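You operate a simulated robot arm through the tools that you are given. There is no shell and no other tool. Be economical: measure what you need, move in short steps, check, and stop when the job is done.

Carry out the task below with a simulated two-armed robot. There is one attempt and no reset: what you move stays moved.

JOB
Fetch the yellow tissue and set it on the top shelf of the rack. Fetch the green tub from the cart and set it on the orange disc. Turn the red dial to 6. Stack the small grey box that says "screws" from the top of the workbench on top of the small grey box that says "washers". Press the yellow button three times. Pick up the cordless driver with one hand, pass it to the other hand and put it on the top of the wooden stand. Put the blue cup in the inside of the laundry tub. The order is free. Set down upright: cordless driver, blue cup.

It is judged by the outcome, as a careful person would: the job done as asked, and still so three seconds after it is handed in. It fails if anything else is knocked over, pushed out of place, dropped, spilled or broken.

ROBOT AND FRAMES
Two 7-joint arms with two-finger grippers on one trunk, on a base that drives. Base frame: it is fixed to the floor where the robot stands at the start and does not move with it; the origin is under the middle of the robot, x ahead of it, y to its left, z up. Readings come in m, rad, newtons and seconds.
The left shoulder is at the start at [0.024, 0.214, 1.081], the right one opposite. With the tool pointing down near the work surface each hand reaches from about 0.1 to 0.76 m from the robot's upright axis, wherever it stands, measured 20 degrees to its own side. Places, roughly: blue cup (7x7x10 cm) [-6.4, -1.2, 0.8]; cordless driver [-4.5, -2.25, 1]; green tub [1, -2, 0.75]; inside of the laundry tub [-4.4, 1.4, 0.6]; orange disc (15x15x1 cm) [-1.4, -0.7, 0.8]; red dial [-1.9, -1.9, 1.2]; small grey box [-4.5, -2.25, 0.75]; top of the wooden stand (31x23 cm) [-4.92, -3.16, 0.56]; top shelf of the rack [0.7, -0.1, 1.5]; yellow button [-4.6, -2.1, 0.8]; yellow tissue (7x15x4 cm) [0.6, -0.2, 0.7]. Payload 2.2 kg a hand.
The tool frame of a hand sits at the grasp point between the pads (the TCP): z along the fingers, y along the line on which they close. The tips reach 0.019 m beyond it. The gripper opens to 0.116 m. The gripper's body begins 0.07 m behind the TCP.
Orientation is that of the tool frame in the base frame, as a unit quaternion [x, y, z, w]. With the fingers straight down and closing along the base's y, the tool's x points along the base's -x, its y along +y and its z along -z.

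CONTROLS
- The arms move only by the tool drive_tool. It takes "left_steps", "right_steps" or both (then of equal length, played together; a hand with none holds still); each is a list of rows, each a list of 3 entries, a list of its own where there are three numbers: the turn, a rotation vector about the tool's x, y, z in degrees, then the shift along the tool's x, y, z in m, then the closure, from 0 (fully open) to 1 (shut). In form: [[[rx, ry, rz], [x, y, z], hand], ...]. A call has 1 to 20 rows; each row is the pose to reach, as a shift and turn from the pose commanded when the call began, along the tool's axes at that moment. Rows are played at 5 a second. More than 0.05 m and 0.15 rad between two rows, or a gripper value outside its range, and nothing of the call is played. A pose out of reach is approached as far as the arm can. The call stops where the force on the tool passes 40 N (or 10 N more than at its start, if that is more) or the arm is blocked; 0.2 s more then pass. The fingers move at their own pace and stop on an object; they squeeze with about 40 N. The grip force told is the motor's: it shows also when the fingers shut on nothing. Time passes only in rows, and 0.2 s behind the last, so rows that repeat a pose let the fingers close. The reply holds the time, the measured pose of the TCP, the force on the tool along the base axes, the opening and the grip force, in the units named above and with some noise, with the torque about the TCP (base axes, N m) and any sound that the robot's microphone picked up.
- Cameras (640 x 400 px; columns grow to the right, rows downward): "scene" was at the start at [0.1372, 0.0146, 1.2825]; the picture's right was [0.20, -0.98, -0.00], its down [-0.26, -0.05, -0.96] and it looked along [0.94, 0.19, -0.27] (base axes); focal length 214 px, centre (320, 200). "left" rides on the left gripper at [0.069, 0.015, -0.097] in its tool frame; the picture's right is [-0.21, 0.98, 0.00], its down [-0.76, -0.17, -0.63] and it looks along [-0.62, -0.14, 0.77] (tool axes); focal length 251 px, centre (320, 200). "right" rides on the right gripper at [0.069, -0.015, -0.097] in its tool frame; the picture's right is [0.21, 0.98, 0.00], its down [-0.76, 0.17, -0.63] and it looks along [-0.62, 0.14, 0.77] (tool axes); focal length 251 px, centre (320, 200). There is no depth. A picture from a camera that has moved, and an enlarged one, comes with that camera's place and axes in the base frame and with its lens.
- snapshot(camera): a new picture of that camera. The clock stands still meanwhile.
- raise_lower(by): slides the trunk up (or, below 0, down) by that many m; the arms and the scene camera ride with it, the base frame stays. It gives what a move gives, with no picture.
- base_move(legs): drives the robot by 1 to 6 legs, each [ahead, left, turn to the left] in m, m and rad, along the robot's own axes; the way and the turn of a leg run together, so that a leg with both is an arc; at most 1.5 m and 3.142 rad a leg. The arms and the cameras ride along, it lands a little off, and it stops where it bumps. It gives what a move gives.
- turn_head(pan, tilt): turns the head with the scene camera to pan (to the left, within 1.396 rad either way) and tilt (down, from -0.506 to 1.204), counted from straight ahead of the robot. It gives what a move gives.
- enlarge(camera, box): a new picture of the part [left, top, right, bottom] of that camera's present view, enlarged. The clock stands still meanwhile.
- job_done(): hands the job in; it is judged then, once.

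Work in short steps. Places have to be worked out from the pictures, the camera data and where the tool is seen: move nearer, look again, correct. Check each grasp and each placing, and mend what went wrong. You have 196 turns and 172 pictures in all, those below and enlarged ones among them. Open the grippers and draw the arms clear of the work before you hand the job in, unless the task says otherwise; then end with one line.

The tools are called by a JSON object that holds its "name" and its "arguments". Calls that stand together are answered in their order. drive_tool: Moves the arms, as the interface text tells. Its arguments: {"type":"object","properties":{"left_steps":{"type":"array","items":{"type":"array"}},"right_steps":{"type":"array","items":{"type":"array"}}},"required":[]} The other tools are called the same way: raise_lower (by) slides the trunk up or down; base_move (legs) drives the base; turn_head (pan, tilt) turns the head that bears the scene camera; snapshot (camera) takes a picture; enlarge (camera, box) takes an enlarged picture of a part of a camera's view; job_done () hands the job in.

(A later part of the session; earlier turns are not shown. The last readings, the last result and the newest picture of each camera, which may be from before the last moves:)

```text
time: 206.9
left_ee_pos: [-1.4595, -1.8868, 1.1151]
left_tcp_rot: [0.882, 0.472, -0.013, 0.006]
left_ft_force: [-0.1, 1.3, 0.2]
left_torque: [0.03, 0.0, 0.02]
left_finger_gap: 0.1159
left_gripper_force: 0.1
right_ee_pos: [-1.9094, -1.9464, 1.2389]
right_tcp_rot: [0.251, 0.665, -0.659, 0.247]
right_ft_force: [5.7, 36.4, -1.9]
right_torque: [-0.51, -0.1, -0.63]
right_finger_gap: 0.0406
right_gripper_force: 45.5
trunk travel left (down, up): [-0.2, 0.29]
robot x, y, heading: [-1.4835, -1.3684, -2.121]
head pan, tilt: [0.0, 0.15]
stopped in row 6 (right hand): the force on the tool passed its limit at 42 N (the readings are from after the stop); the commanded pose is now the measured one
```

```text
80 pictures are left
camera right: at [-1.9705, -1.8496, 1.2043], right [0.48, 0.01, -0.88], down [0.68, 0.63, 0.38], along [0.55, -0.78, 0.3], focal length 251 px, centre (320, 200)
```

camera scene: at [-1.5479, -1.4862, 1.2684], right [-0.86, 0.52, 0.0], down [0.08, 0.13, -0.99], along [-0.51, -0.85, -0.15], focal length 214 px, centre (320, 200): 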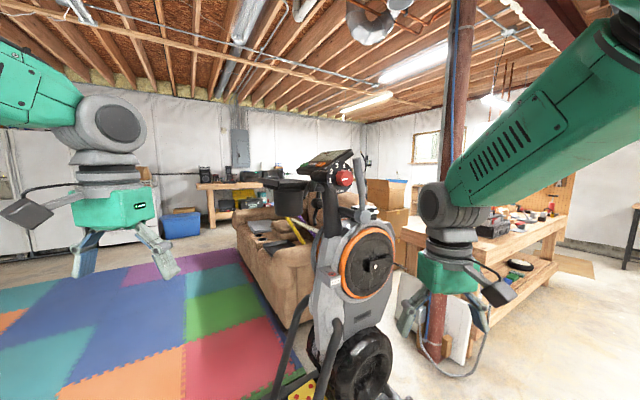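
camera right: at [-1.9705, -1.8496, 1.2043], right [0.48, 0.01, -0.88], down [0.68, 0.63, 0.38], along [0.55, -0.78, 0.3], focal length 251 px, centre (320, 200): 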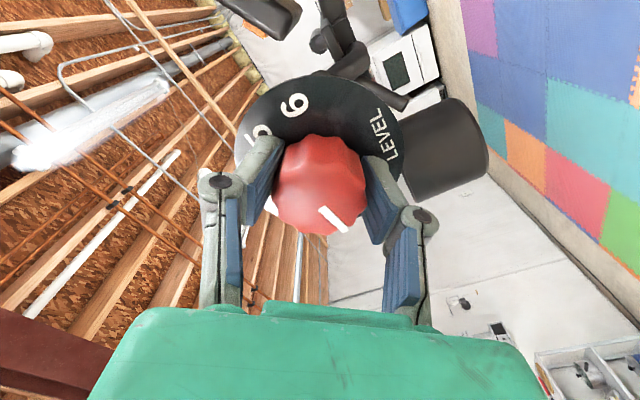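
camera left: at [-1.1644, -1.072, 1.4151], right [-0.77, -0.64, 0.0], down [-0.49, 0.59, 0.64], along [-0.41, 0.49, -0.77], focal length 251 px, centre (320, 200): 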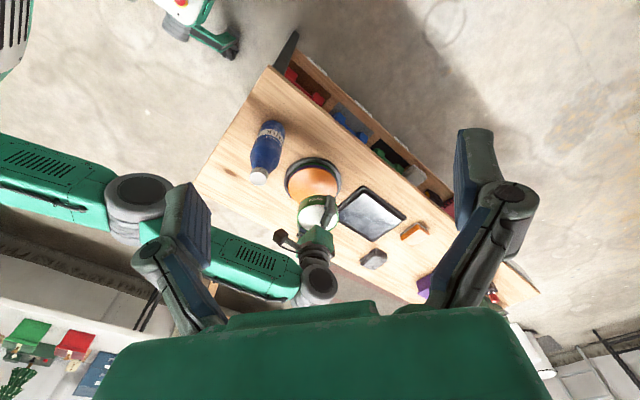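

Knob gripped (0.041 m). I relax the axial push by 4 mm and turn clockwise 94°.

{"name": "drive_tool", "arguments": {"right_steps": [[[0, 0, 0], [0, 0, -0.005], 0.8], [[0, 0, 8], [0, 0, -0.006], 0.8], [[0, 0, 16], [0, 0, -0.006], 0.8], [[0, 0, 24], [0, 0, -0.006], 0.8], [[0, 0, 32], [0, 0, -0.006], 0.8], [[0, 0, 40], [0, 0, -0.006], 0.8], [[0, 0, 48], [0, 0, -0.006], 0.8], [[0, 0, 56], [0, 0, -0.006], 0.8], [[0, 0, 64], [0, 0, -0.006], 0.8], [[0, 0, 72], [0, 0, -0.006], 0.8], [[0, 0, 80], [0, 0, -0.006], 0.8], [[0, 0, 88], [0, 0, -0.006], 0.8], [[0, 0, 94], [0, 0, -0.006], 0.8], [[0, 0, 94], [0, 0, -0.006], 0.8]]}}

{"name": "snapshot", "arguments": {"camera": "right"}}

```text
time: 209.9
left_ee_pos: [-1.4571, -1.8905, 1.1154]
left_tcp_rot: [0.881, 0.472, -0.013, 0.005]
left_ft_force: [-0.4, -0.6, 0.5]
left_torque: [-0.01, 0.0, 0.0]
left_finger_gap: 0.1161
left_gripper_force: 0.0
right_ee_pos: [-1.9083, -1.9458, 1.2369]
right_tcp_rot: [0.658, 0.27, -0.268, 0.65]
right_ft_force: [0.5, 5.3, 18.7]
right_torque: [-0.38, -0.07, 0.39]
right_finger_gap: 0.0407
right_gripper_force: 45.7
trunk travel left (down, up): [-0.2, 0.29]
robot x, y, heading: [-1.4825, -1.365, -2.118]
head pan, tilt: [0.0, 0.15]
```

```text
79 pictures are left
camera right: at [-1.8685, -1.8491, 1.179], right [0.84, -0.01, 0.54], down [-0.42, 0.62, 0.66], along [-0.34, -0.78, 0.52], focal length 251 px, centre (320, 200)
```

right: 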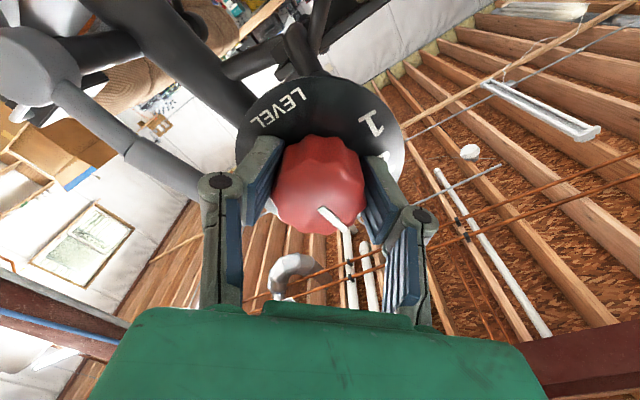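

It turned 94°. I release, back off a little, roll back and check the pointer.

{"name": "drive_tool", "arguments": {"right_steps": [[[0, 0, 0], [0, 0, 0], 0.5], [[0, 0, 0], [0, 0, 0], 0.3], [[0, 0, 0], [0, 0, -0.03], 0.3], [[0, 0, 0], [0, 0, -0.07], 0.3], [[0, 0, -8], [0, 0, -0.07], 0.3], [[0, 0, -16], [0, 0, -0.07], 0.3], [[0, 0, -24], [0, 0, -0.07], 0.3], [[0, 0, -32], [0, 0, -0.07], 0.3], [[0, 0, -40], [0, 0, -0.07], 0.3], [[0, 0, -48], [0, 0, -0.07], 0.3], [[0, 0, -56], [0, 0, -0.07], 0.3], [[0, 0, -64], [0, 0, -0.07], 0.3], [[0, 0, -72], [0, 0, -0.07], 0.3], [[0, 0, -80], [0, 0, -0.07], 0.3], [[0, 0, -88], [0, 0, -0.07], 0.3], [[0, 0, -94], [0, 0, -0.07], 0.3]]}}

{"name": "enlarge", "arguments": {"camera": "scene", "box": [290, 135, 430, 222]}}

```text
time: 213.3
left_ee_pos: [-1.4573, -1.8924, 1.1137]
left_tcp_rot: [0.881, 0.472, -0.012, 0.003]
left_ft_force: [0.1, -0.2, 0.4]
left_torque: [-0.03, 0.01, -0.01]
left_finger_gap: 0.116
left_gripper_force: 0.0
right_ee_pos: [-1.9079, -1.8798, 1.237]
right_tcp_rot: [0.251, 0.667, -0.657, 0.246]
right_ft_force: [0.4, 0.1, 0.7]
right_torque: [0.03, 0.02, 0.0]
right_finger_gap: 0.0812
right_gripper_force: 0.2
trunk travel left (down, up): [-0.2, 0.29]
robot x, y, heading: [-1.4793, -1.3669, -2.114]
head pan, tilt: [0.0, 0.15]
```

```text
4.57 times, centred on (360, 178) of scene
camera zoom: at [-1.5475, -1.4859, 1.2684], right [-0.86, 0.52, 0.0], down [0.08, 0.13, -0.99], along [-0.51, -0.85, -0.15], focal length 980 px, centre (137, 298)
```

zoom: 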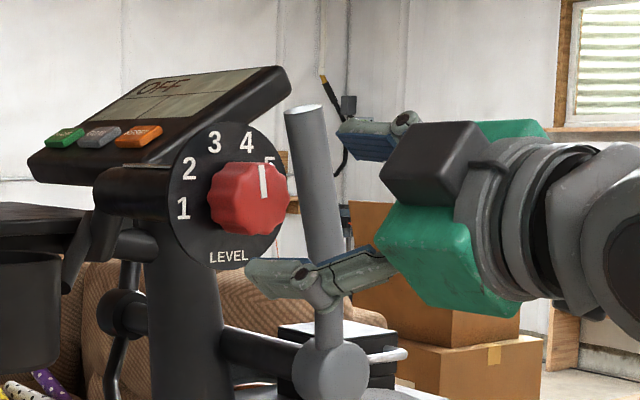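

The pointer is now straight up, as planned. I regrasp and turn another 93°.

{"name": "drive_tool", "arguments": {"right_steps": [[[0, 0, 0], [0, 0, 0.03], 0.3], [[0, 0, 0], [0, 0, 0.063], 0.3], [[0, 0, 0], [0, 0, 0.063], 0.5], [[0, 0, 0], [0, 0, 0.063], 0.8], [[0, 0, 0], [0, 0, 0.063], 0.8], [[0, 0, 8], [0, 0, 0.063], 0.8], [[0, 0, 16], [0, 0, 0.063], 0.8], [[0, 0, 24], [0, 0, 0.063], 0.8], [[0, 0, 32], [0, 0, 0.063], 0.8], [[0, 0, 40], [0, 0, 0.063], 0.8], [[0, 0, 48], [0, 0, 0.063], 0.8], [[0, 0, 56], [0, 0, 0.063], 0.8], [[0, 0, 64], [0, 0, 0.063], 0.8], [[0, 0, 72], [0, 0, 0.063], 0.8], [[0, 0, 80], [0, 0, 0.063], 0.8], [[0, 0, 88], [0, 0, 0.063], 0.8], [[0, 0, 93], [0, 0, 0.063], 0.8], [[0, 0, 93], [0, 0, 0.063], 0.8]]}}

{"name": "drive_tool", "arguments": {"right_steps": [[[0, 0, 0], [0, 0, 0], 0.5], [[0, 0, 0], [0, 0, 0], 0.3], [[0, 0, 0], [0, 0, -0.03], 0.3], [[0, 0, 0], [0, 0, -0.07], 0.3], [[0, 0, -8], [0, 0, -0.1], 0.3], [[0, 0, -16], [0, 0, -0.14], 0.3], [[0, 0, -24], [0, 0, -0.16], 0.3], [[0, 0, -32], [0, 0, -0.16], 0.3], [[0, 0, -40], [0, 0, -0.16], 0.3], [[0, 0, -45], [0, 0, -0.16], 0.3], [[0, 0, -45], [0, 0, -0.16], 0.3]]}}

{"name": "enlarge", "arguments": {"camera": "right", "box": [250, 20, 380, 130]}}

{"name": "enlarge", "arguments": {"camera": "scene", "box": [290, 135, 390, 198]}}

```text
time: 217.1
left_ee_pos: [-1.4581, -1.8922, 1.1139]
left_tcp_rot: [0.882, 0.472, -0.012, 0.003]
left_ft_force: [-0.3, 0.2, -0.5]
left_torque: [-0.02, -0.02, -0.01]
left_finger_gap: 0.1162
left_gripper_force: 0.1
right_ee_pos: [-1.9087, -1.9415, 1.2367]
right_tcp_rot: [0.654, 0.275, -0.275, 0.649]
right_ft_force: [-7.3, -12.7, 28.4]
right_torque: [-0.22, 0.02, 0.39]
right_finger_gap: 0.0419
right_gripper_force: 45.3
trunk travel left (down, up): [-0.2, 0.29]
robot x, y, heading: [-1.4823, -1.3693, -2.114]
head pan, tilt: [0.0, 0.15]
```

```text
time: 219.5
left_ee_pos: [-1.4584, -1.8926, 1.1139]
left_tcp_rot: [0.882, 0.472, -0.011, 0.002]
left_ft_force: [-0.1, 0.1, -0.3]
left_torque: [-0.01, 0.0, 0.03]
left_finger_gap: 0.1163
left_gripper_force: 0.1
right_ee_pos: [-1.9091, -1.7821, 1.238]
right_tcp_rot: [0.5, 0.507, -0.501, 0.492]
right_ft_force: [-0.1, -0.1, 1.2]
right_torque: [-0.04, 0.0, 0.0]
right_finger_gap: 0.0812
right_gripper_force: 0.2
trunk travel left (down, up): [-0.2, 0.29]
robot x, y, heading: [-1.4819, -1.3659, -2.112]
head pan, tilt: [0.0, 0.15]
```

```text
3.64 times, centred on (315, 75) of right
camera zoom: at [-1.9241, -1.6841, 1.1694], right [0.97, 0.0, -0.23], down [0.18, 0.62, 0.76], along [0.14, -0.78, 0.6], focal length 914 px, centre (338, 654)
```

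zoom: 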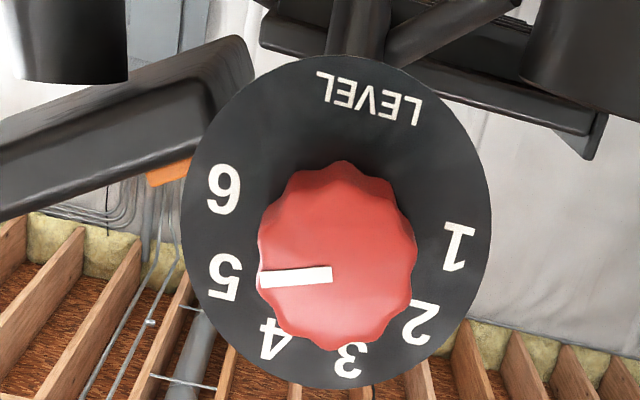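

```text
6.35 times, centred on (340, 166) of scene
camera zoom: at [-1.5484, -1.4849, 1.2685], right [-0.86, 0.52, 0.0], down [0.08, 0.13, -0.99], along [-0.51, -0.85, -0.15], focal length 1362 px, centre (193, 413)
```

zoom: 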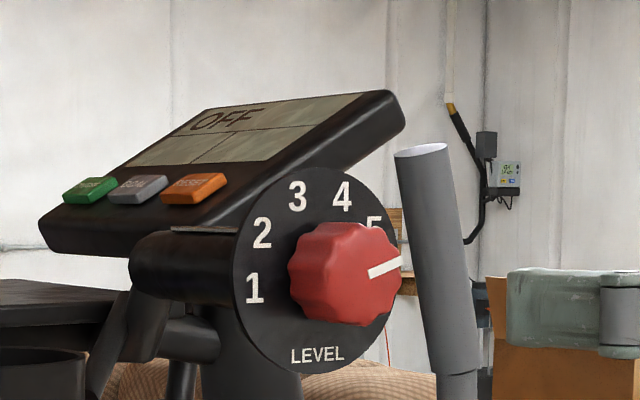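

Pointer is about halfway between 5 and 6 (it slipped a little); it needs roughly 21° more. I regrasp and turn that.

{"name": "drive_tool", "arguments": {"right_steps": [[[0, 0, -8], [0, 0, 0.04], 0.3], [[0, 0, -11], [0, 0, 0.08], 0.3], [[0, 0, -11], [0, 0, 0.12], 0.3], [[0, 0, -11], [0, 0, 0.161], 0.3], [[0, 0, -11], [0, 0, 0.161], 0.5], [[0, 0, -11], [0, 0, 0.161], 0.8], [[0, 0, -11], [0, 0, 0.161], 0.8], [[0, 0, -4], [0, 0, 0.161], 0.8], [[0, 0, 4], [0, 0, 0.161], 0.8], [[0, 0, 11], [0, 0, 0.161], 0.8], [[0, 0, 11], [0, 0, 0.161], 0.8], [[0, 0, 11], [0, 0, 0.161], 0.5], [[0, 0, 11], [0, 0, 0.161], 0.3], [[0, 0, 11], [0, 0, 0.12], 0.3], [[0, 0, 8], [0, 0, 0.08], 0.3], [[0, 0, 0], [0, 0, 0.04], 0.3], [[0, 0, 0], [0, 0, 0], 0.3]]}}

{"name": "enlarge", "arguments": {"camera": "right", "box": [250, 20, 380, 130]}}

{"name": "enlarge", "arguments": {"camera": "scene", "box": [290, 135, 390, 198]}}

```text
time: 223.1
left_ee_pos: [-1.4588, -1.8907, 1.1147]
left_tcp_rot: [0.882, 0.472, -0.012, 0.005]
left_ft_force: [-0.6, 0.0, 0.5]
left_torque: [-0.05, 0.0, -0.01]
left_finger_gap: 0.1162
left_gripper_force: 0.1
right_ee_pos: [-1.9091, -1.7776, 1.2375]
right_tcp_rot: [0.499, 0.507, -0.501, 0.493]
right_ft_force: [0.3, 0.3, 0.3]
right_torque: [0.02, 0.04, -0.01]
right_finger_gap: 0.0813
right_gripper_force: 0.0
trunk travel left (down, up): [-0.2, 0.29]
robot x, y, heading: [-1.4843, -1.3667, -2.115]
head pan, tilt: [0.0, 0.15]
```

```text
3.64 times, centred on (315, 75) of right
camera zoom: at [-1.9248, -1.681, 1.1704], right [0.97, 0.0, -0.23], down [0.18, 0.62, 0.76], along [0.14, -0.78, 0.61], focal length 914 px, centre (338, 654)
```

zoom: 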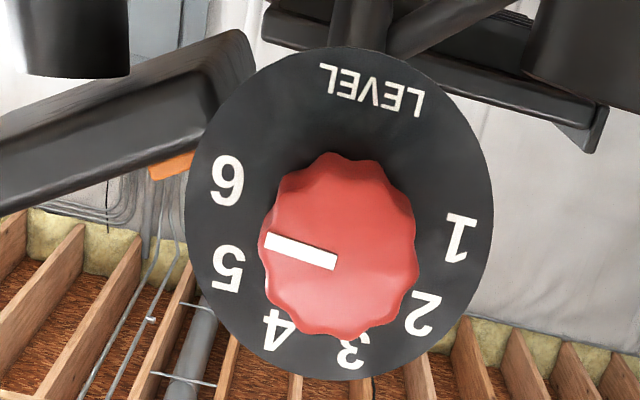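

```text
6.35 times, centred on (340, 166) of scene
camera zoom: at [-1.5481, -1.4825, 1.2688], right [-0.86, 0.52, 0.0], down [0.08, 0.13, -0.99], along [-0.51, -0.85, -0.15], focal length 1362 px, centre (193, 413)
```

zoom: 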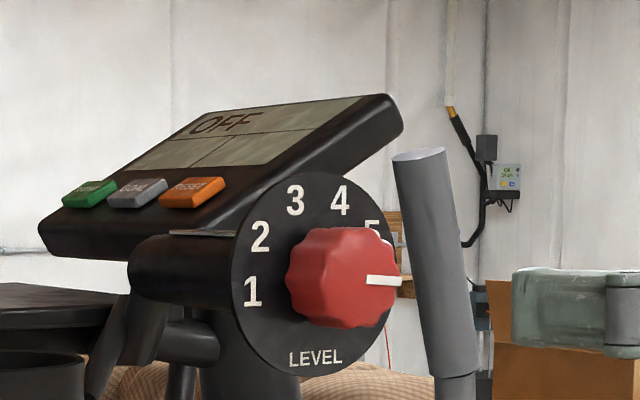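

Both views now show the pointer at 6. I retract and fold the right hand down again.

{"name": "drive_tool", "arguments": {"right_steps": [[[0, 7.5, 0], [0.004, 0, -0.02], 0.2], [[0, 15, 0], [0.015, 0, -0.04], 0.1], [[0, 22.5, 0], [0.03, 0, -0.06], 0], [[0, 30, 0], [0.047, 0, -0.075], 0], [[0, 37.5, 0], [0.064, 0, -0.085], 0], [[0, 45, 0], [0.081, 0, -0.092], 0], [[0, 52.5, 0], [0.1, 0, -0.1], 0], [[0, 60, 0], [0.12, 0, -0.107], 0], [[0, 67.5, 0], [0.14, 0, -0.112], 0], [[0, 75, 0], [0.16, 0, -0.116], 0], [[0, 82.5, 0], [0.18, 0, -0.118], 0], [[0, 90, 0], [0.197, 0, -0.118], 0]]}}

{"name": "turn_head", "arguments": {"pan": -0.7, "tilt": 0.2}}

{"name": "snapshot", "arguments": {"camera": "scene"}}

```text
time: 225.7
left_ee_pos: [-1.4588, -1.8945, 1.1137]
left_tcp_rot: [0.882, 0.471, -0.011, 0.003]
left_ft_force: [0.5, -0.4, -0.3]
left_torque: [0.01, -0.01, 0.03]
left_finger_gap: 0.1162
left_gripper_force: 0.2
right_ee_pos: [-1.9115, -1.6619, 1.041]
right_tcp_rot: [0.707, 0.707, 0.001, -0.011]
right_ft_force: [-0.3, -0.3, 0.0]
right_torque: [0.01, -0.04, 0.02]
right_finger_gap: 0.116
right_gripper_force: 0.0
right hand out of reach, approached as far as the arm can: row 2, 3
trunk travel left (down, up): [-0.2, 0.29]
robot x, y, heading: [-1.4812, -1.3676, -2.117]
head pan, tilt: [0.0, 0.15]
```

```text
time: 226.8
left_ee_pos: [-1.4589, -1.8923, 1.1136]
left_tcp_rot: [0.882, 0.472, -0.011, 0.004]
left_ft_force: [-0.1, 0.5, 0.3]
left_torque: [-0.01, -0.02, -0.03]
left_finger_gap: 0.1159
left_gripper_force: 0.1
right_ee_pos: [-1.9108, -1.6593, 1.0407]
right_tcp_rot: [0.707, 0.707, 0.0, -0.01]
right_ft_force: [0.9, -0.6, 0.2]
right_torque: [0.0, 0.04, -0.05]
right_finger_gap: 0.116
right_gripper_force: 0.1
trunk travel left (down, up): [-0.2, 0.29]
robot x, y, heading: [-1.4808, -1.3719, -2.111]
head pan, tilt: [-0.7, 0.201]
```

```text
73 pictures are left
camera scene: at [-1.5893, -1.4359, 1.2638], right [-0.32, 0.95, 0.0], down [0.19, 0.07, -0.98], along [-0.93, -0.31, -0.2], focal length 214 px, centre (320, 200)
```

scene: 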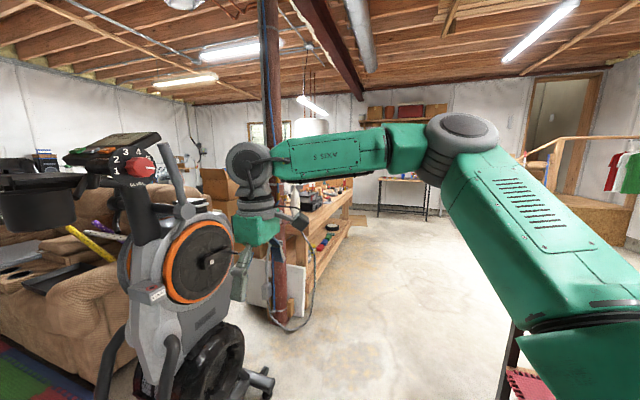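

Dial done. Next is the workbench around [-4.5,-2.25]. I turn to face -x and drive along the aisle, then look.

{"name": "base_move", "arguments": {"legs": [[0, 0, -1.0], [1.3, 0, 0], [1.1, 0, 0]]}}

{"name": "turn_head", "arguments": {"pan": 0.9, "tilt": 0.3}}

{"name": "snapshot", "arguments": {"camera": "scene"}}

```text
time: 241.2
left_ee_pos: [-4.3328, -1.7034, 1.1136]
left_tcp_rot: [1.0, -0.014, -0.011, -0.003]
left_ft_force: [-0.5, -0.3, 0.7]
left_torque: [0.0, 0.03, 0.01]
left_finger_gap: 0.1162
left_gripper_force: 0.0
right_ee_pos: [-4.3756, -1.1959, 1.0401]
right_tcp_rot: [0.961, 0.276, 0.005, -0.009]
right_ft_force: [-0.2, -0.1, 0.1]
right_torque: [-0.02, -0.03, 0.0]
right_finger_gap: 0.1157
right_gripper_force: 0.2
trunk travel left (down, up): [-0.2, 0.29]
robot x, y, heading: [-3.9, -1.4027, -3.123]
head pan, tilt: [-0.7, 0.201]
```

```text
time: 242.9
left_ee_pos: [-4.3301, -1.7026, 1.1154]
left_tcp_rot: [1.0, -0.013, -0.013, -0.002]
left_ft_force: [0.3, -0.4, 0.0]
left_torque: [-0.02, -0.01, -0.04]
left_finger_gap: 0.116
left_gripper_force: 0.0
right_ee_pos: [-4.3742, -1.1964, 1.0424]
right_tcp_rot: [0.961, 0.276, 0.004, -0.008]
right_ft_force: [-0.1, 0.2, -0.9]
right_torque: [0.0, -0.01, 0.01]
right_finger_gap: 0.1162
right_gripper_force: 0.1
trunk travel left (down, up): [-0.2, 0.29]
robot x, y, heading: [-3.9033, -1.4055, -3.129]
head pan, tilt: [0.901, 0.3]
```

```text
72 pictures are left
camera scene: at [-3.9972, -1.4818, 1.2546], right [-0.79, 0.61, 0.0], down [0.18, 0.23, -0.95], along [-0.58, -0.76, -0.3], focal length 214 px, centre (320, 200)
```

scene: 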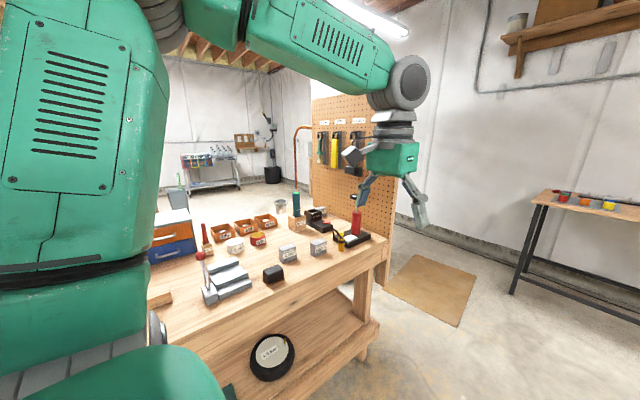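

The workbench's end is right here. I enlarge the tabletop and pegboard.

{"name": "enlarge", "arguments": {"camera": "scene", "box": [190, 180, 390, 305]}}

{"name": "enlarge", "arguments": {"camera": "scene", "box": [280, 90, 440, 190]}}

```text
3.20 times, centred on (290, 242) of scene
camera zoom: at [-3.9972, -1.4818, 1.2546], right [-0.79, 0.61, 0.0], down [0.18, 0.23, -0.95], along [-0.58, -0.76, -0.3], focal length 686 px, centre (416, 64)
```

zoom: 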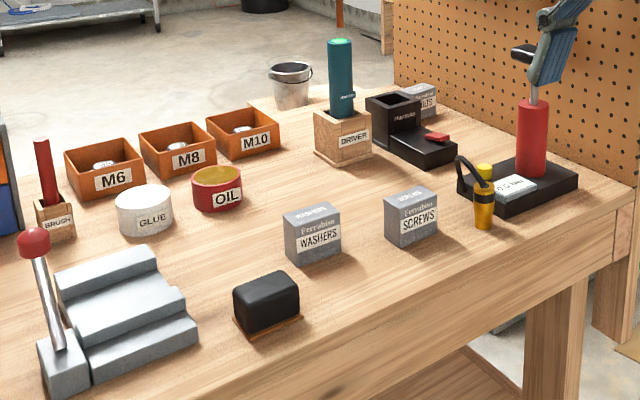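

```text
4.00 times, centred on (360, 140) of scene
camera zoom: at [-3.9972, -1.4818, 1.2546], right [-0.79, 0.61, 0.0], down [0.18, 0.23, -0.95], along [-0.58, -0.76, -0.3], focal length 858 px, centre (160, 440)
```

zoom: 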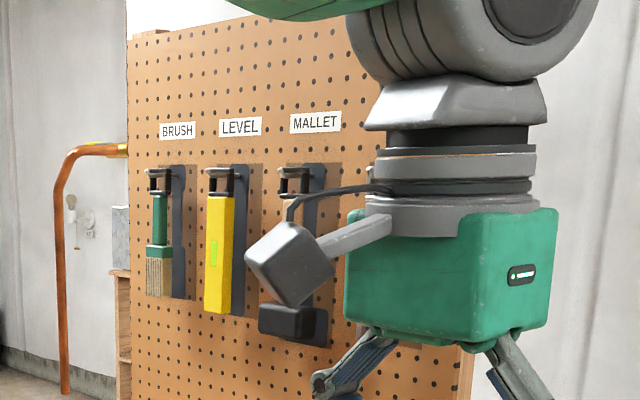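

The bench edge is at y≈-1.985. I see SCREWS [-4.46,-2.10], WASHERS [-4.34,-2.14], the teal DRIVER in its block [-4.52,-2.36], and a yellow button near [-4.6,-2.12]. I drive up to face the bench.

{"name": "base_move", "arguments": {"legs": [[0.55, 0, 0], [0, 0, 1.555], [0.16, 0, 0]]}}

{"name": "turn_head", "arguments": {"pan": 0.0, "tilt": 0.7}}

{"name": "snapshot", "arguments": {"camera": "scene"}}

{"name": "snapshot", "arguments": {"camera": "right"}}

```text
time: 250.8
left_ee_pos: [-4.1638, -2.009, 1.1138]
left_tcp_rot: [0.722, 0.692, -0.01, 0.007]
left_ft_force: [0.2, 0.1, -0.8]
left_torque: [0.0, 0.01, 0.0]
left_finger_gap: 0.116
left_gripper_force: 0.0
right_ee_pos: [-4.6718, -2.0454, 1.0417]
right_tcp_rot: [0.491, 0.871, -0.004, -0.009]
right_ft_force: [1.3, -0.4, 0.3]
right_torque: [0.02, 0.01, -0.02]
right_finger_gap: 0.1162
right_gripper_force: 0.0
trunk travel left (down, up): [-0.2, 0.29]
robot x, y, heading: [-4.4579, -1.5706, -1.573]
head pan, tilt: [0.901, 0.3]
```

```text
time: 252.0
left_ee_pos: [-4.1642, -2.0052, 1.1147]
left_tcp_rot: [0.723, 0.691, -0.011, 0.008]
left_ft_force: [0.0, 0.0, 0.1]
left_torque: [-0.01, 0.04, -0.01]
left_finger_gap: 0.1156
left_gripper_force: 0.0
right_ee_pos: [-4.6694, -2.0422, 1.0441]
right_tcp_rot: [0.492, 0.871, -0.005, -0.009]
right_ft_force: [0.6, -0.3, -0.5]
right_torque: [0.01, 0.01, 0.0]
right_finger_gap: 0.116
right_gripper_force: 0.0
trunk travel left (down, up): [-0.2, 0.29]
robot x, y, heading: [-4.4574, -1.5737, -1.569]
head pan, tilt: [0.0, 0.7]
```

```text
69 pictures are left
camera scene: at [-4.4515, -1.7027, 1.2184], right [-1.0, 0.0, 0.0], down [0.0, 0.65, -0.76], along [0.0, -0.76, -0.65], focal length 214 px, centre (320, 200)
```

scene: 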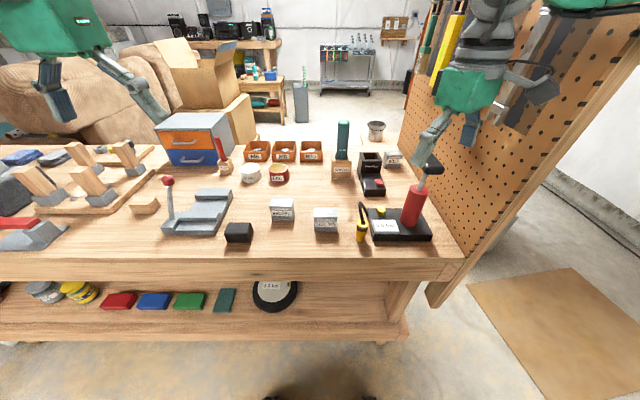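

```text
68 pictures are left
camera right: at [-4.7166, -1.9909, 1.1407], right [0.72, 0.69, -0.01], down [0.55, -0.56, 0.62], along [0.42, -0.46, -0.78], focal length 251 px, centre (320, 200)
```

right: 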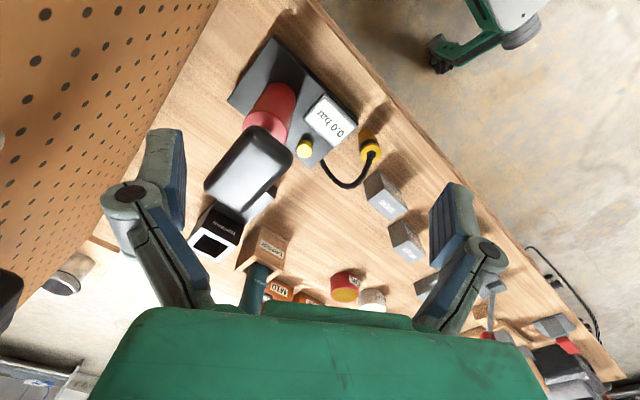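

Enlarging the working area on the bench.

{"name": "enlarge", "arguments": {"camera": "scene", "box": [250, 110, 450, 250]}}

{"name": "enlarge", "arguments": {"camera": "right", "box": [220, 30, 440, 290]}}

```text
2.86 times, centred on (350, 180) of scene
camera zoom: at [-4.4515, -1.7027, 1.2184], right [-1.0, 0.0, 0.0], down [0.0, 0.65, -0.76], along [0.0, -0.76, -0.65], focal length 613 px, centre (234, 257)
```

zoom: 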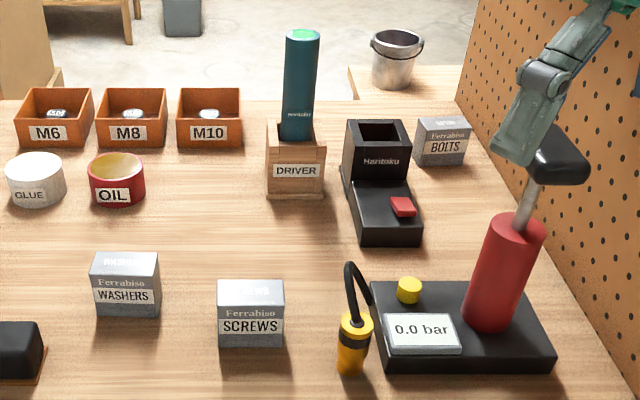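

```text
1.54 times, centred on (330, 160) of right
camera zoom: at [-4.7166, -1.9909, 1.1407], right [0.72, 0.69, -0.01], down [0.55, -0.56, 0.62], along [0.42, -0.46, -0.78], focal length 387 px, centre (305, 262)
```

zoom: 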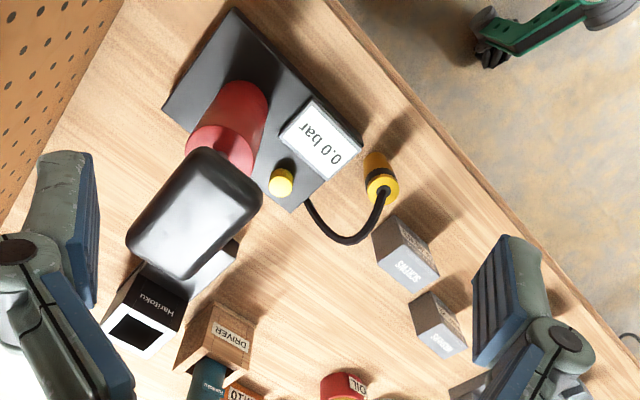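

Screws box: top z≈0.831, centre [-4.466,-2.106], 6 cm wide along x; washers centre [-4.345,-2.145]; button top [-4.621,-2.133,0.809]. I use the left hand for the boxes and lift the right hand out of the way.

{"name": "drive_tool", "arguments": {"left_steps": [[[0, 0, 0], [-0.011, -0.034, 0.02], 0], [[0, 0, 0], [-0.022, -0.067, 0.04], 0], [[0, 0, -1], [-0.034, -0.1, 0.06], 0], [[0, 0, -1], [-0.045, -0.134, 0.085], 0], [[0, 0, -1.5], [-0.056, -0.168, 0.11], 0], [[0, 0, -2], [-0.067, -0.201, 0.135], 0], [[0, 0, -2], [-0.079, -0.235, 0.16], 0], [[0, 0, -2.6], [-0.09, -0.268, 0.185], 0], [[0, 0, -2.6], [-0.101, -0.302, 0.2], 0]], "right_steps": [[[0, 0, 0], [0, 0, -0.03], 0], [[0, 0, 0], [0, 0, -0.06], 0], [[0, 0, 5], [0, 0, -0.09], 0], [[0, 0, 10], [0.02, 0.01, -0.11], 0], [[0, 0, 15], [0.04, 0.02, -0.12], 0], [[0, 0, 20], [0.06, 0.03, -0.12], 0], [[0, 0, 25], [0.069, 0.041, -0.12], 0], [[0, 0, 31], [0.069, 0.041, -0.12], 0], [[0, 0, 31], [0.069, 0.041, -0.12], 0]]}}

{"name": "snapshot", "arguments": {"camera": "left"}}

```text
time: 254.2
left_ee_pos: [-4.4479, -2.1145, 0.9486]
left_tcp_rot: [0.685, 0.727, -0.043, -0.013]
left_ft_force: [-0.3, 0.6, -0.4]
left_torque: [-0.02, -0.01, 0.0]
left_finger_gap: 0.1159
left_gripper_force: 0.0
right_ee_pos: [-4.6672, -1.9567, 1.1655]
right_tcp_rot: [0.707, 0.707, -0.008, -0.005]
right_ft_force: [0.7, 0.7, 0.8]
right_torque: [-0.03, -0.02, -0.01]
right_finger_gap: 0.1161
right_gripper_force: 0.0
trunk travel left (down, up): [-0.2, 0.29]
robot x, y, heading: [-4.4523, -1.5739, -1.566]
head pan, tilt: [0.0, 0.7]
stopped in row 9 (left hand): the arm was blocked; the commanded pose is now the measured one
```

```text
65 pictures are left
camera left: at [-4.4299, -2.041, 1.0418], right [0.99, -0.16, -0.07], down [-0.07, -0.74, 0.67], along [-0.16, -0.66, -0.74], focal length 251 px, centre (320, 200)
```

left: 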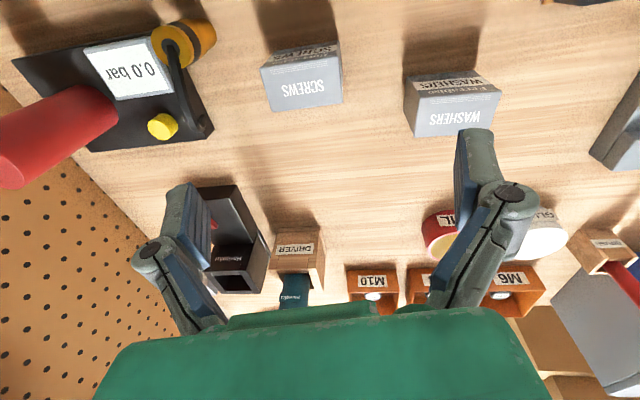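

The left arm got blocked crossing the centre. I'll turn the base slightly right so the boxes lie on the left arm's side; first I pull the right hand back and the left hand up a bit.

{"name": "drive_tool", "arguments": {"right_steps": [[[0, 0, 0], [0.04, 0.02, 0], 0], [[0, 0, 0], [0.08, 0.04, 0], 0], [[0, 0, 0], [0.1, 0.05, 0], 0]], "left_steps": [[[0, 0, 0], [0, 0.03, -0.02], 0], [[0, 0, 0], [0, 0.06, -0.04], 0], [[0, 0, 0], [0, 0.08, -0.05], 0]]}}

{"name": "base_move", "arguments": {"legs": [[0, 0, -0.18]]}}

{"name": "snapshot", "arguments": {"camera": "scene"}}

```text
time: 255.0
left_ee_pos: [-4.3644, -2.108, 0.9915]
left_tcp_rot: [0.685, 0.727, -0.041, -0.014]
left_ft_force: [0.0, 0.6, 0.1]
left_torque: [-0.02, -0.02, 0.02]
left_finger_gap: 0.1159
left_gripper_force: 0.1
right_ee_pos: [-4.6164, -1.857, 1.1656]
right_tcp_rot: [0.707, 0.707, -0.008, -0.006]
right_ft_force: [0.1, -0.5, 0.3]
right_torque: [0.04, 0.02, 0.01]
right_finger_gap: 0.1161
right_gripper_force: 0.1
trunk travel left (down, up): [-0.2, 0.29]
robot x, y, heading: [-4.4521, -1.5724, -1.569]
head pan, tilt: [0.0, 0.7]
```

```text
time: 256.1
left_ee_pos: [-4.4599, -2.1151, 0.9916]
left_tcp_rot: [0.747, 0.663, -0.041, -0.016]
left_ft_force: [0.1, 0.2, 0.9]
left_torque: [-0.04, 0.04, -0.01]
left_finger_gap: 0.1162
left_gripper_force: 0.1
right_ee_pos: [-4.6629, -1.825, 1.165]
right_tcp_rot: [0.766, 0.642, -0.008, -0.008]
right_ft_force: [-1.0, 0.1, -0.2]
right_torque: [0.0, 0.0, -0.02]
right_finger_gap: 0.1161
right_gripper_force: 0.0
trunk travel left (down, up): [-0.2, 0.29]
robot x, y, heading: [-4.4537, -1.5756, -1.749]
head pan, tilt: [0.0, 0.7]
```

```text
64 pictures are left
camera scene: at [-4.4724, -1.7007, 1.2183], right [-0.98, 0.18, 0.0], down [0.11, 0.64, -0.76], along [-0.13, -0.75, -0.65], focal length 214 px, centre (320, 200)
```

scene: 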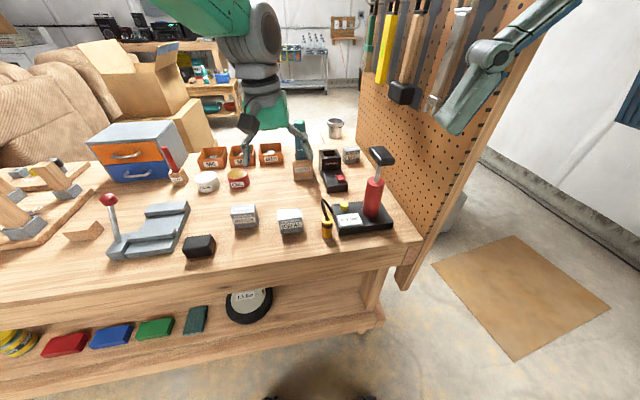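

The left hand is now above the screws box; I straighten it to close exactly along x and lower to z≈0.87.

{"name": "drive_tool", "arguments": {"left_steps": [[[-2.3, 1, -3.4], [0.006, 0, 0.03], 0], [[-4.6, 2, -6.8], [0.0128, -0.0006, 0.06], 0], [[-4.6, 2, -6.8], [0.0128, -0.0006, 0.09], 0], [[-4.6, 2, -6.8], [0.0128, -0.0006, 0.12], 0], [[-4.6, 2, -6.8], [0.0128, -0.0006, 0.12], 0]]}}

{"name": "snapshot", "arguments": {"camera": "left"}}

```text
time: 257.3
left_ee_pos: [-4.4704, -2.1037, 0.8751]
left_tcp_rot: [0.707, 0.707, -0.001, 0.0]
left_ft_force: [0.0, 0.2, 0.0]
left_torque: [0.01, -0.03, 0.01]
left_finger_gap: 0.1162
left_gripper_force: 0.0
right_ee_pos: [-4.6651, -1.8199, 1.1651]
right_tcp_rot: [0.766, 0.643, -0.008, -0.006]
right_ft_force: [0.7, -0.1, 0.5]
right_torque: [-0.05, -0.01, -0.01]
right_finger_gap: 0.116
right_gripper_force: 0.1
trunk travel left (down, up): [-0.2, 0.29]
robot x, y, heading: [-4.4513, -1.5739, -1.745]
head pan, tilt: [0.0, 0.7]
```

```text
63 pictures are left
camera left: at [-4.4542, -2.0354, 0.9715], right [0.98, -0.21, 0.0], down [-0.17, -0.75, 0.63], along [-0.14, -0.62, -0.77], focal length 251 px, centre (320, 200)
```

left: 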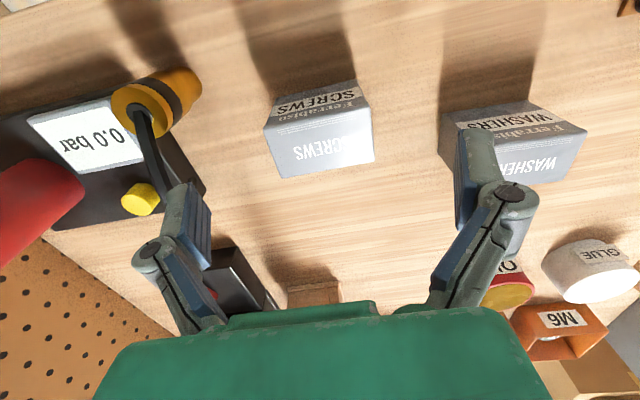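

Centred over the screws box. I narrow the fingers a bit, descend to z≈0.815 and grip.

{"name": "drive_tool", "arguments": {"left_steps": [[[0, 0, 0], [0, 0.002, 0], 0.2], [[0, 0, 0], [0, 0.002, 0.02], 0.2], [[0, 0, 0], [0, 0.002, 0.04], 0.2], [[0, 0, 0], [0, 0.002, 0.057], 0.2], [[0, 0, 0], [0, 0.002, 0.057], 0.4], [[0, 0, 0], [0, 0.002, 0.057], 0.6], [[0, 0, 0], [0, 0.002, 0.057], 0.6]]}}

```text
time: 258.9
left_ee_pos: [-4.4676, -2.1042, 0.8148]
left_tcp_rot: [0.708, 0.706, 0.0, 0.001]
left_ft_force: [-0.8, 0.8, -0.2]
left_torque: [-0.01, 0.0, -0.01]
left_finger_gap: 0.0606
left_gripper_force: 40.2
right_ee_pos: [-4.6654, -1.8222, 1.1642]
right_tcp_rot: [0.766, 0.643, -0.008, -0.007]
right_ft_force: [-0.3, -0.1, -0.1]
right_torque: [0.01, 0.01, -0.01]
right_finger_gap: 0.116
right_gripper_force: 0.0
trunk travel left (down, up): [-0.2, 0.29]
robot x, y, heading: [-4.4522, -1.5737, -1.743]
head pan, tilt: [0.0, 0.7]
```

Gripped at 0.061 m. Lift 9 cm and move over the washers box.

{"name": "drive_tool", "arguments": {"left_steps": [[[0, 0, 0], [0, 0, -0.03], 0.6], [[0, 0, 0], [0, 0, -0.06], 0.6], [[0, 0, 0], [0, 0, -0.09], 0.6], [[0, 0, 0], [-0.014, 0.041, -0.09], 0.6], [[0, 0, 0], [-0.028, 0.082, -0.09], 0.6], [[0, 0, 0], [-0.042, 0.122, -0.09], 0.6], [[0, 0, 0], [-0.042, 0.122, -0.09], 0.6]]}}

{"name": "snapshot", "arguments": {"camera": "left"}}

{"name": "enlarge", "arguments": {"camera": "scene", "box": [190, 130, 350, 270]}}

```text
time: 260.5
left_ee_pos: [-4.3443, -2.1444, 0.9071]
left_tcp_rot: [0.707, 0.707, 0.0, 0.001]
left_ft_force: [-1.0, -0.4, -1.2]
left_torque: [0.01, 0.02, 0.03]
left_finger_gap: 0.0606
left_gripper_force: 40.2
right_ee_pos: [-4.6658, -1.8216, 1.1644]
right_tcp_rot: [0.766, 0.642, -0.008, -0.007]
right_ft_force: [0.2, 0.3, -0.1]
right_torque: [-0.02, 0.02, 0.01]
right_finger_gap: 0.1161
right_gripper_force: 0.1
trunk travel left (down, up): [-0.2, 0.29]
robot x, y, heading: [-4.4521, -1.5719, -1.743]
head pan, tilt: [0.0, 0.7]
```

```text
62 pictures are left
camera left: at [-4.329, -2.0756, 1.0034], right [0.98, -0.21, 0.0], down [-0.17, -0.76, 0.63], along [-0.14, -0.62, -0.77], focal length 251 px, centre (320, 200)
```

left: 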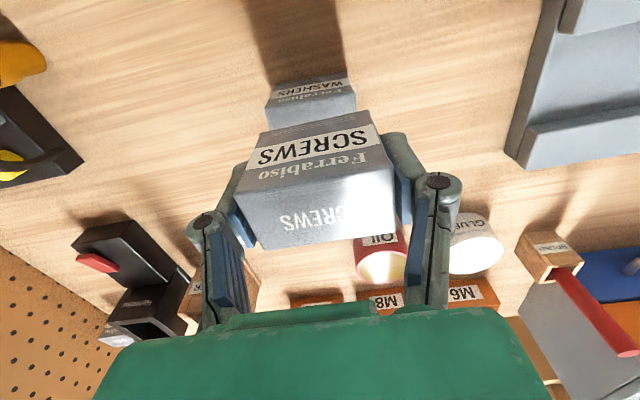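

```text
2.86 times, centred on (270, 200) of scene
camera zoom: at [-4.4742, -1.7007, 1.2183], right [-0.98, 0.18, 0.0], down [0.11, 0.64, -0.76], along [-0.13, -0.75, -0.65], focal length 613 px, centre (463, 200)
```

zoom: 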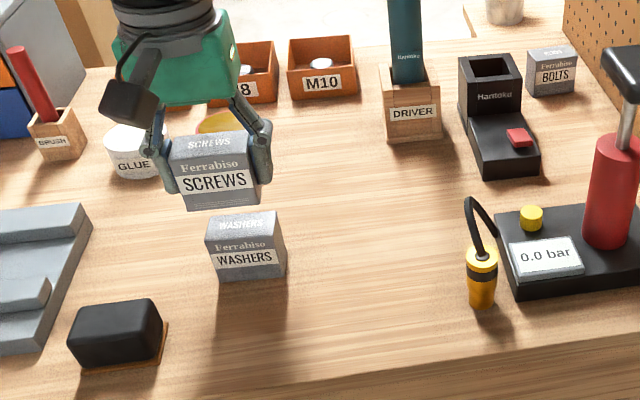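

Washers centre ≈[-4.349,-2.144]. I correct 4 mm and lower to just above it.

{"name": "drive_tool", "arguments": {"left_steps": [[[0, 0, 0], [0, -0.0045, 0.015], 0.6], [[0, 0, 0], [0, -0.0045, 0.03], 0.6], [[0, 0, 0], [0, -0.0045, 0.034], 0.6], [[0, 0, 0], [0, -0.0045, 0.034], 0.6]]}}

{"name": "enlarge", "arguments": {"camera": "scene", "box": [220, 160, 300, 225]}}

```text
time: 261.5
left_ee_pos: [-4.3492, -2.1455, 0.8729]
left_tcp_rot: [0.708, 0.706, 0.0, 0.001]
left_ft_force: [0.0, -1.0, -1.0]
left_torque: [0.01, -0.01, 0.01]
left_finger_gap: 0.0608
left_gripper_force: 39.2
right_ee_pos: [-4.6647, -1.8221, 1.1651]
right_tcp_rot: [0.767, 0.642, -0.008, -0.007]
right_ft_force: [-0.1, 0.2, 0.3]
right_torque: [-0.01, 0.02, 0.01]
right_finger_gap: 0.116
right_gripper_force: 0.0
trunk travel left (down, up): [-0.2, 0.29]
robot x, y, heading: [-4.4544, -1.5725, -1.749]
head pan, tilt: [0.0, 0.7]
```

```text
6.15 times, centred on (260, 192) of scene
camera zoom: at [-4.4738, -1.7009, 1.2183], right [-0.98, 0.18, 0.0], down [0.11, 0.64, -0.76], along [-0.13, -0.75, -0.65], focal length 1320 px, centre (689, 246)
```

zoom: 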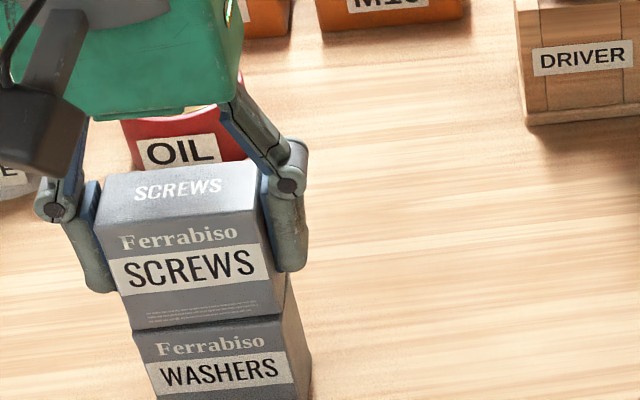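

Well aligned. I lower the last millimetres watching force.

{"name": "drive_tool", "arguments": {"left_steps": [[[0, 0, 0], [0, -0.001, 0.003], 0.6], [[0, 0, 0], [0, -0.001, 0.006], 0.6], [[0, 0, 0], [0, -0.001, 0.009], 0.6], [[0, 0, 0], [0, -0.001, 0.009], 0.6]]}}

```text
time: 262.5
left_ee_pos: [-4.3516, -2.1444, 0.8668]
left_tcp_rot: [0.707, 0.707, -0.003, 0.004]
left_ft_force: [6.7, -1.3, 36.6]
left_torque: [-0.15, -0.22, 0.02]
left_finger_gap: 0.0608
left_gripper_force: 40.2
right_ee_pos: [-4.6648, -1.8191, 1.1655]
right_tcp_rot: [0.766, 0.643, -0.008, -0.006]
right_ft_force: [-1.0, 0.5, 0.5]
right_torque: [-0.03, -0.03, 0.02]
right_finger_gap: 0.1159
right_gripper_force: 0.1
trunk travel left (down, up): [-0.2, 0.29]
robot x, y, heading: [-4.4521, -1.5689, -1.745]
head pan, tilt: [0.0, 0.7]
```

Contact at z 0.867. Ease up 3 mm of command, open, and lift away straight up.

{"name": "drive_tool", "arguments": {"left_steps": [[[0, 0, 0], [0, 0, -0.003], 0.6], [[0, 0, 0], [0, 0, -0.0035], 0.45], [[0, 0, 0], [0, 0, -0.0035], 0.3], [[0, 0, 0], [0, 0, -0.0035], 0.15], [[0, 0, 0], [0, 0, -0.0035], 0.15], [[0, 0, 0], [0, 0, -0.03], 0.15], [[0, 0, 0], [0, 0, -0.07], 0.15], [[0, 0, 0], [0, 0, -0.11], 0.15], [[0, 0, 0], [0.02, 0.03, -0.14], 0.15], [[0, 0, 0], [0.04, 0.07, -0.16], 0.0]]}}

{"name": "enlarge", "arguments": {"camera": "scene", "box": [190, 130, 350, 270]}}

```text
time: 264.7
left_ee_pos: [-4.2795, -2.1042, 1.0229]
left_tcp_rot: [0.707, 0.707, -0.001, 0.001]
left_ft_force: [-0.3, 0.7, 0.1]
left_torque: [0.0, -0.01, -0.03]
left_finger_gap: 0.116
left_gripper_force: 0.2
right_ee_pos: [-4.6617, -1.821, 1.1654]
right_tcp_rot: [0.766, 0.643, -0.009, -0.006]
right_ft_force: [-0.8, 0.4, 0.7]
right_torque: [-0.05, -0.01, -0.01]
right_finger_gap: 0.1162
right_gripper_force: 0.1
trunk travel left (down, up): [-0.2, 0.29]
robot x, y, heading: [-4.4574, -1.5747, -1.744]
head pan, tilt: [0.0, 0.7]
```

```text
2.86 times, centred on (270, 200) of scene
camera zoom: at [-4.471, -1.6989, 1.2186], right [-0.98, 0.18, 0.0], down [0.11, 0.64, -0.76], along [-0.13, -0.75, -0.65], focal length 613 px, centre (463, 200)
```

zoom: 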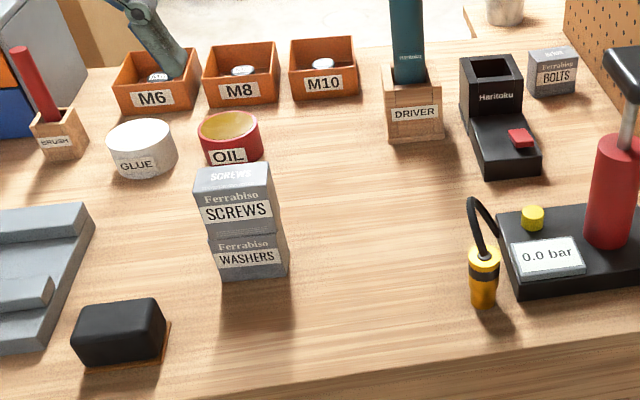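

The stack stands well. Now the button at [-4.619,-2.133], top 0.809; the pump handle is close on its right, so I turn the right hand 80° and close its fingers first.

{"name": "drive_tool", "arguments": {"right_steps": [[[0, 0, 8], [-0.0167, 0.009, 0.002], 0.5], [[0, 0, 16], [-0.033, 0.018, 0.004], 1], [[0, 0, 24], [-0.05, 0.028, 0.006], 1], [[0, 0, 32], [-0.067, 0.037, 0.008], 1], [[0, 0, 40], [-0.083, 0.046, 0.01], 1], [[0, 0, 48], [-0.1, 0.055, 0.012], 1], [[0, 0, 56], [-0.117, 0.064, 0.014], 1], [[0, 0, 64], [-0.133, 0.074, 0.016], 1], [[0, 0, 72], [-0.15, 0.083, 0.018], 1], [[0, 0, 80], [-0.1666, 0.092, 0.02], 1]]}}

{"name": "snapshot", "arguments": {"camera": "right"}}

```text
time: 266.9
left_ee_pos: [-4.2795, -2.1058, 1.0226]
left_tcp_rot: [0.707, 0.707, -0.001, 0.001]
left_ft_force: [-0.6, -0.3, -0.9]
left_torque: [0.04, 0.02, 0.01]
left_finger_gap: 0.1162
left_gripper_force: 0.0
right_ee_pos: [-4.6019, -2.0043, 1.144]
right_tcp_rot: [1.0, 0.0, -0.011, -0.001]
right_ft_force: [0.3, 0.3, -0.1]
right_torque: [-0.02, 0.01, 0.01]
right_finger_gap: 0.0
right_gripper_force: 28.3
trunk travel left (down, up): [-0.2, 0.29]
robot x, y, heading: [-4.4553, -1.5719, -1.747]
head pan, tilt: [0.0, 0.7]
```

```text
58 pictures are left
camera right: at [-4.5291, -1.9882, 1.2393], right [0.21, -0.98, -0.01], down [-0.74, -0.16, 0.65], along [-0.64, -0.13, -0.76], focal length 251 px, centre (320, 200)
```

right: 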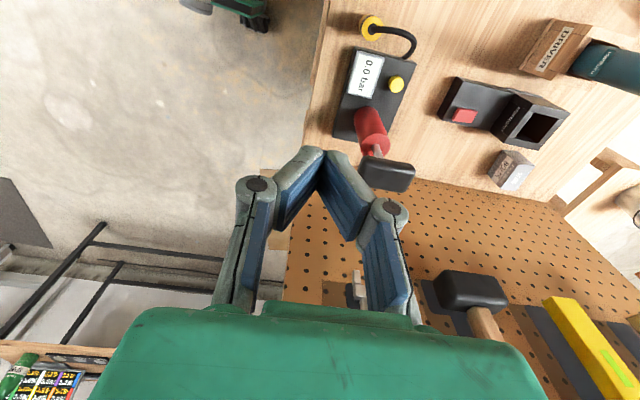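

Button confirmed at [-4.621,-2.132]; the handle's edge is ~6 cm away. I tilt the hand 15° away from the pump, move over the button and lower to just above it.

{"name": "drive_tool", "arguments": {"right_steps": [[[0, -7.5, 0], [0, 0.04, 0.01], 1], [[0, -15, 0], [-0.003, 0.08, 0.02], 1], [[0, -15, 0], [-0.006, 0.11, 0.05], 1], [[0, -15, 0], [-0.0086, 0.128, 0.09], 1], [[0, -15, 0], [-0.0086, 0.128, 0.135], 1], [[0, -15, 0], [-0.0086, 0.128, 0.18], 1], [[0, -15, 0], [-0.0086, 0.128, 0.22], 1], [[0, -15, 0], [-0.0086, 0.128, 0.25], 1], [[0, -15, 0], [-0.0086, 0.128, 0.25], 1]]}}

{"name": "snapshot", "arguments": {"camera": "right"}}

{"name": "enlarge", "arguments": {"camera": "scene", "box": [280, 140, 420, 260]}}

```text
time: 268.9
left_ee_pos: [-4.2806, -2.1049, 1.0235]
left_tcp_rot: [0.707, 0.707, -0.002, 0.002]
left_ft_force: [-0.1, 0.2, -0.5]
left_torque: [-0.05, -0.02, 0.0]
left_finger_gap: 0.116
left_gripper_force: 0.0
right_ee_pos: [-4.6168, -2.1302, 0.8939]
right_tcp_rot: [0.99, 0.0, -0.142, 0.0]
right_ft_force: [0.5, -0.1, -0.6]
right_torque: [-0.03, 0.03, 0.02]
right_finger_gap: 0.0
right_gripper_force: 28.8
trunk travel left (down, up): [-0.2, 0.29]
robot x, y, heading: [-4.4516, -1.5737, -1.749]
head pan, tilt: [0.0, 0.7]
```

```text
57 pictures are left
camera right: at [-4.522, -2.1148, 0.9667], right [0.21, -0.98, -0.06], down [-0.55, -0.17, 0.82], along [-0.81, -0.14, -0.57], focal length 251 px, centre (320, 200)
```

right: 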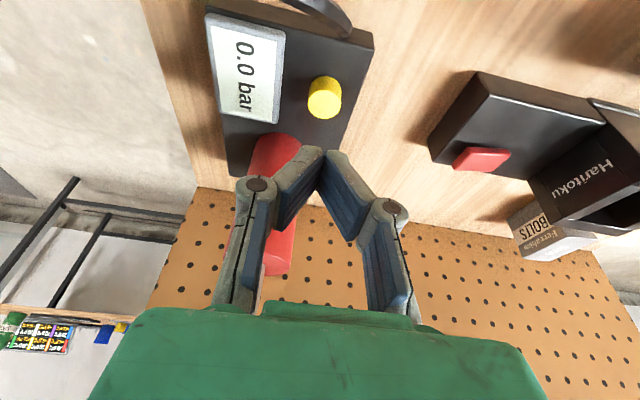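

```text
3.33 times, centred on (350, 200) of scene
camera zoom: at [-4.4726, -1.7017, 1.2183], right [-0.98, 0.18, 0.0], down [0.11, 0.64, -0.76], along [-0.13, -0.75, -0.65], focal length 715 px, centre (220, 200)
```

zoom: 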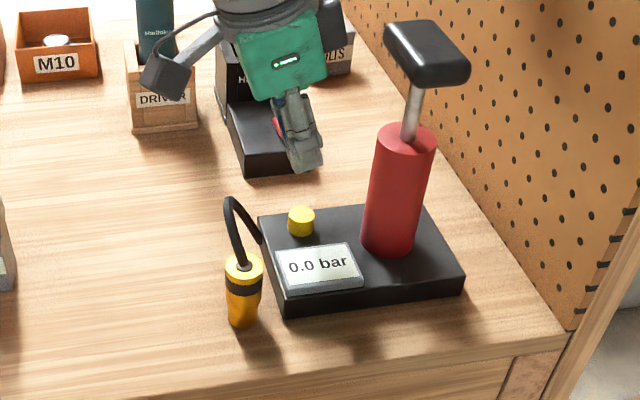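

Tip is ~5 cm above the button and slightly past it in x; I correct and do a first careful press, watching force and sound.

{"name": "drive_tool", "arguments": {"right_steps": [[[0, 0, 0], [0.0118, 0.0023, 0.0174], 1], [[0, 0, 0], [0.0175, 0.0023, 0.0366], 1], [[0, 0, 0], [0.0189, 0.0023, 0.0414], 1], [[0, 0, 0], [0.02, 0.0023, 0.0452], 1], [[0, 0, 0], [0.0208, 0.0023, 0.048], 1], [[0, 0, 0], [0.0217, 0.0023, 0.051], 1]]}}

{"name": "enlarge", "arguments": {"camera": "scene", "box": [310, 170, 390, 240]}}

```text
time: 270.3
left_ee_pos: [-4.2809, -2.1049, 1.0224]
left_tcp_rot: [0.707, 0.707, -0.001, 0.0]
left_ft_force: [1.2, -0.3, -0.3]
left_torque: [0.0, -0.01, 0.0]
left_finger_gap: 0.1162
left_gripper_force: 0.1
right_ee_pos: [-4.6088, -2.133, 0.8388]
right_tcp_rot: [0.99, 0.0, -0.142, 0.0]
right_ft_force: [0.7, 0.3, 1.0]
right_torque: [0.07, 0.01, -0.02]
right_finger_gap: 0.0003
right_gripper_force: 28.4
trunk travel left (down, up): [-0.2, 0.29]
robot x, y, heading: [-4.4523, -1.5728, -1.745]
head pan, tilt: [0.0, 0.7]
```

```text
5.71 times, centred on (350, 205) of scene
camera zoom: at [-4.4718, -1.7019, 1.2182], right [-0.98, 0.18, 0.0], down [0.11, 0.64, -0.76], along [-0.13, -0.75, -0.65], focal length 1226 px, centre (149, 171)
```

zoom: 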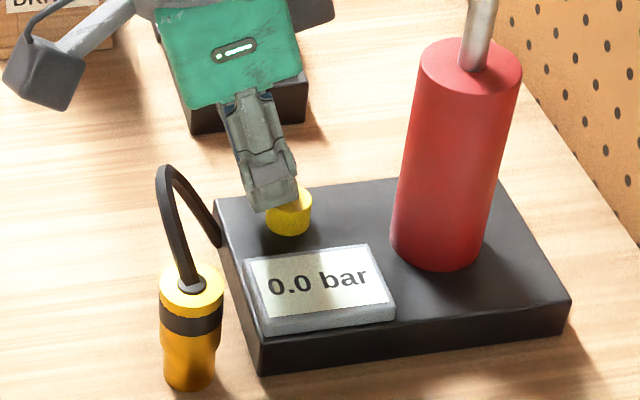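

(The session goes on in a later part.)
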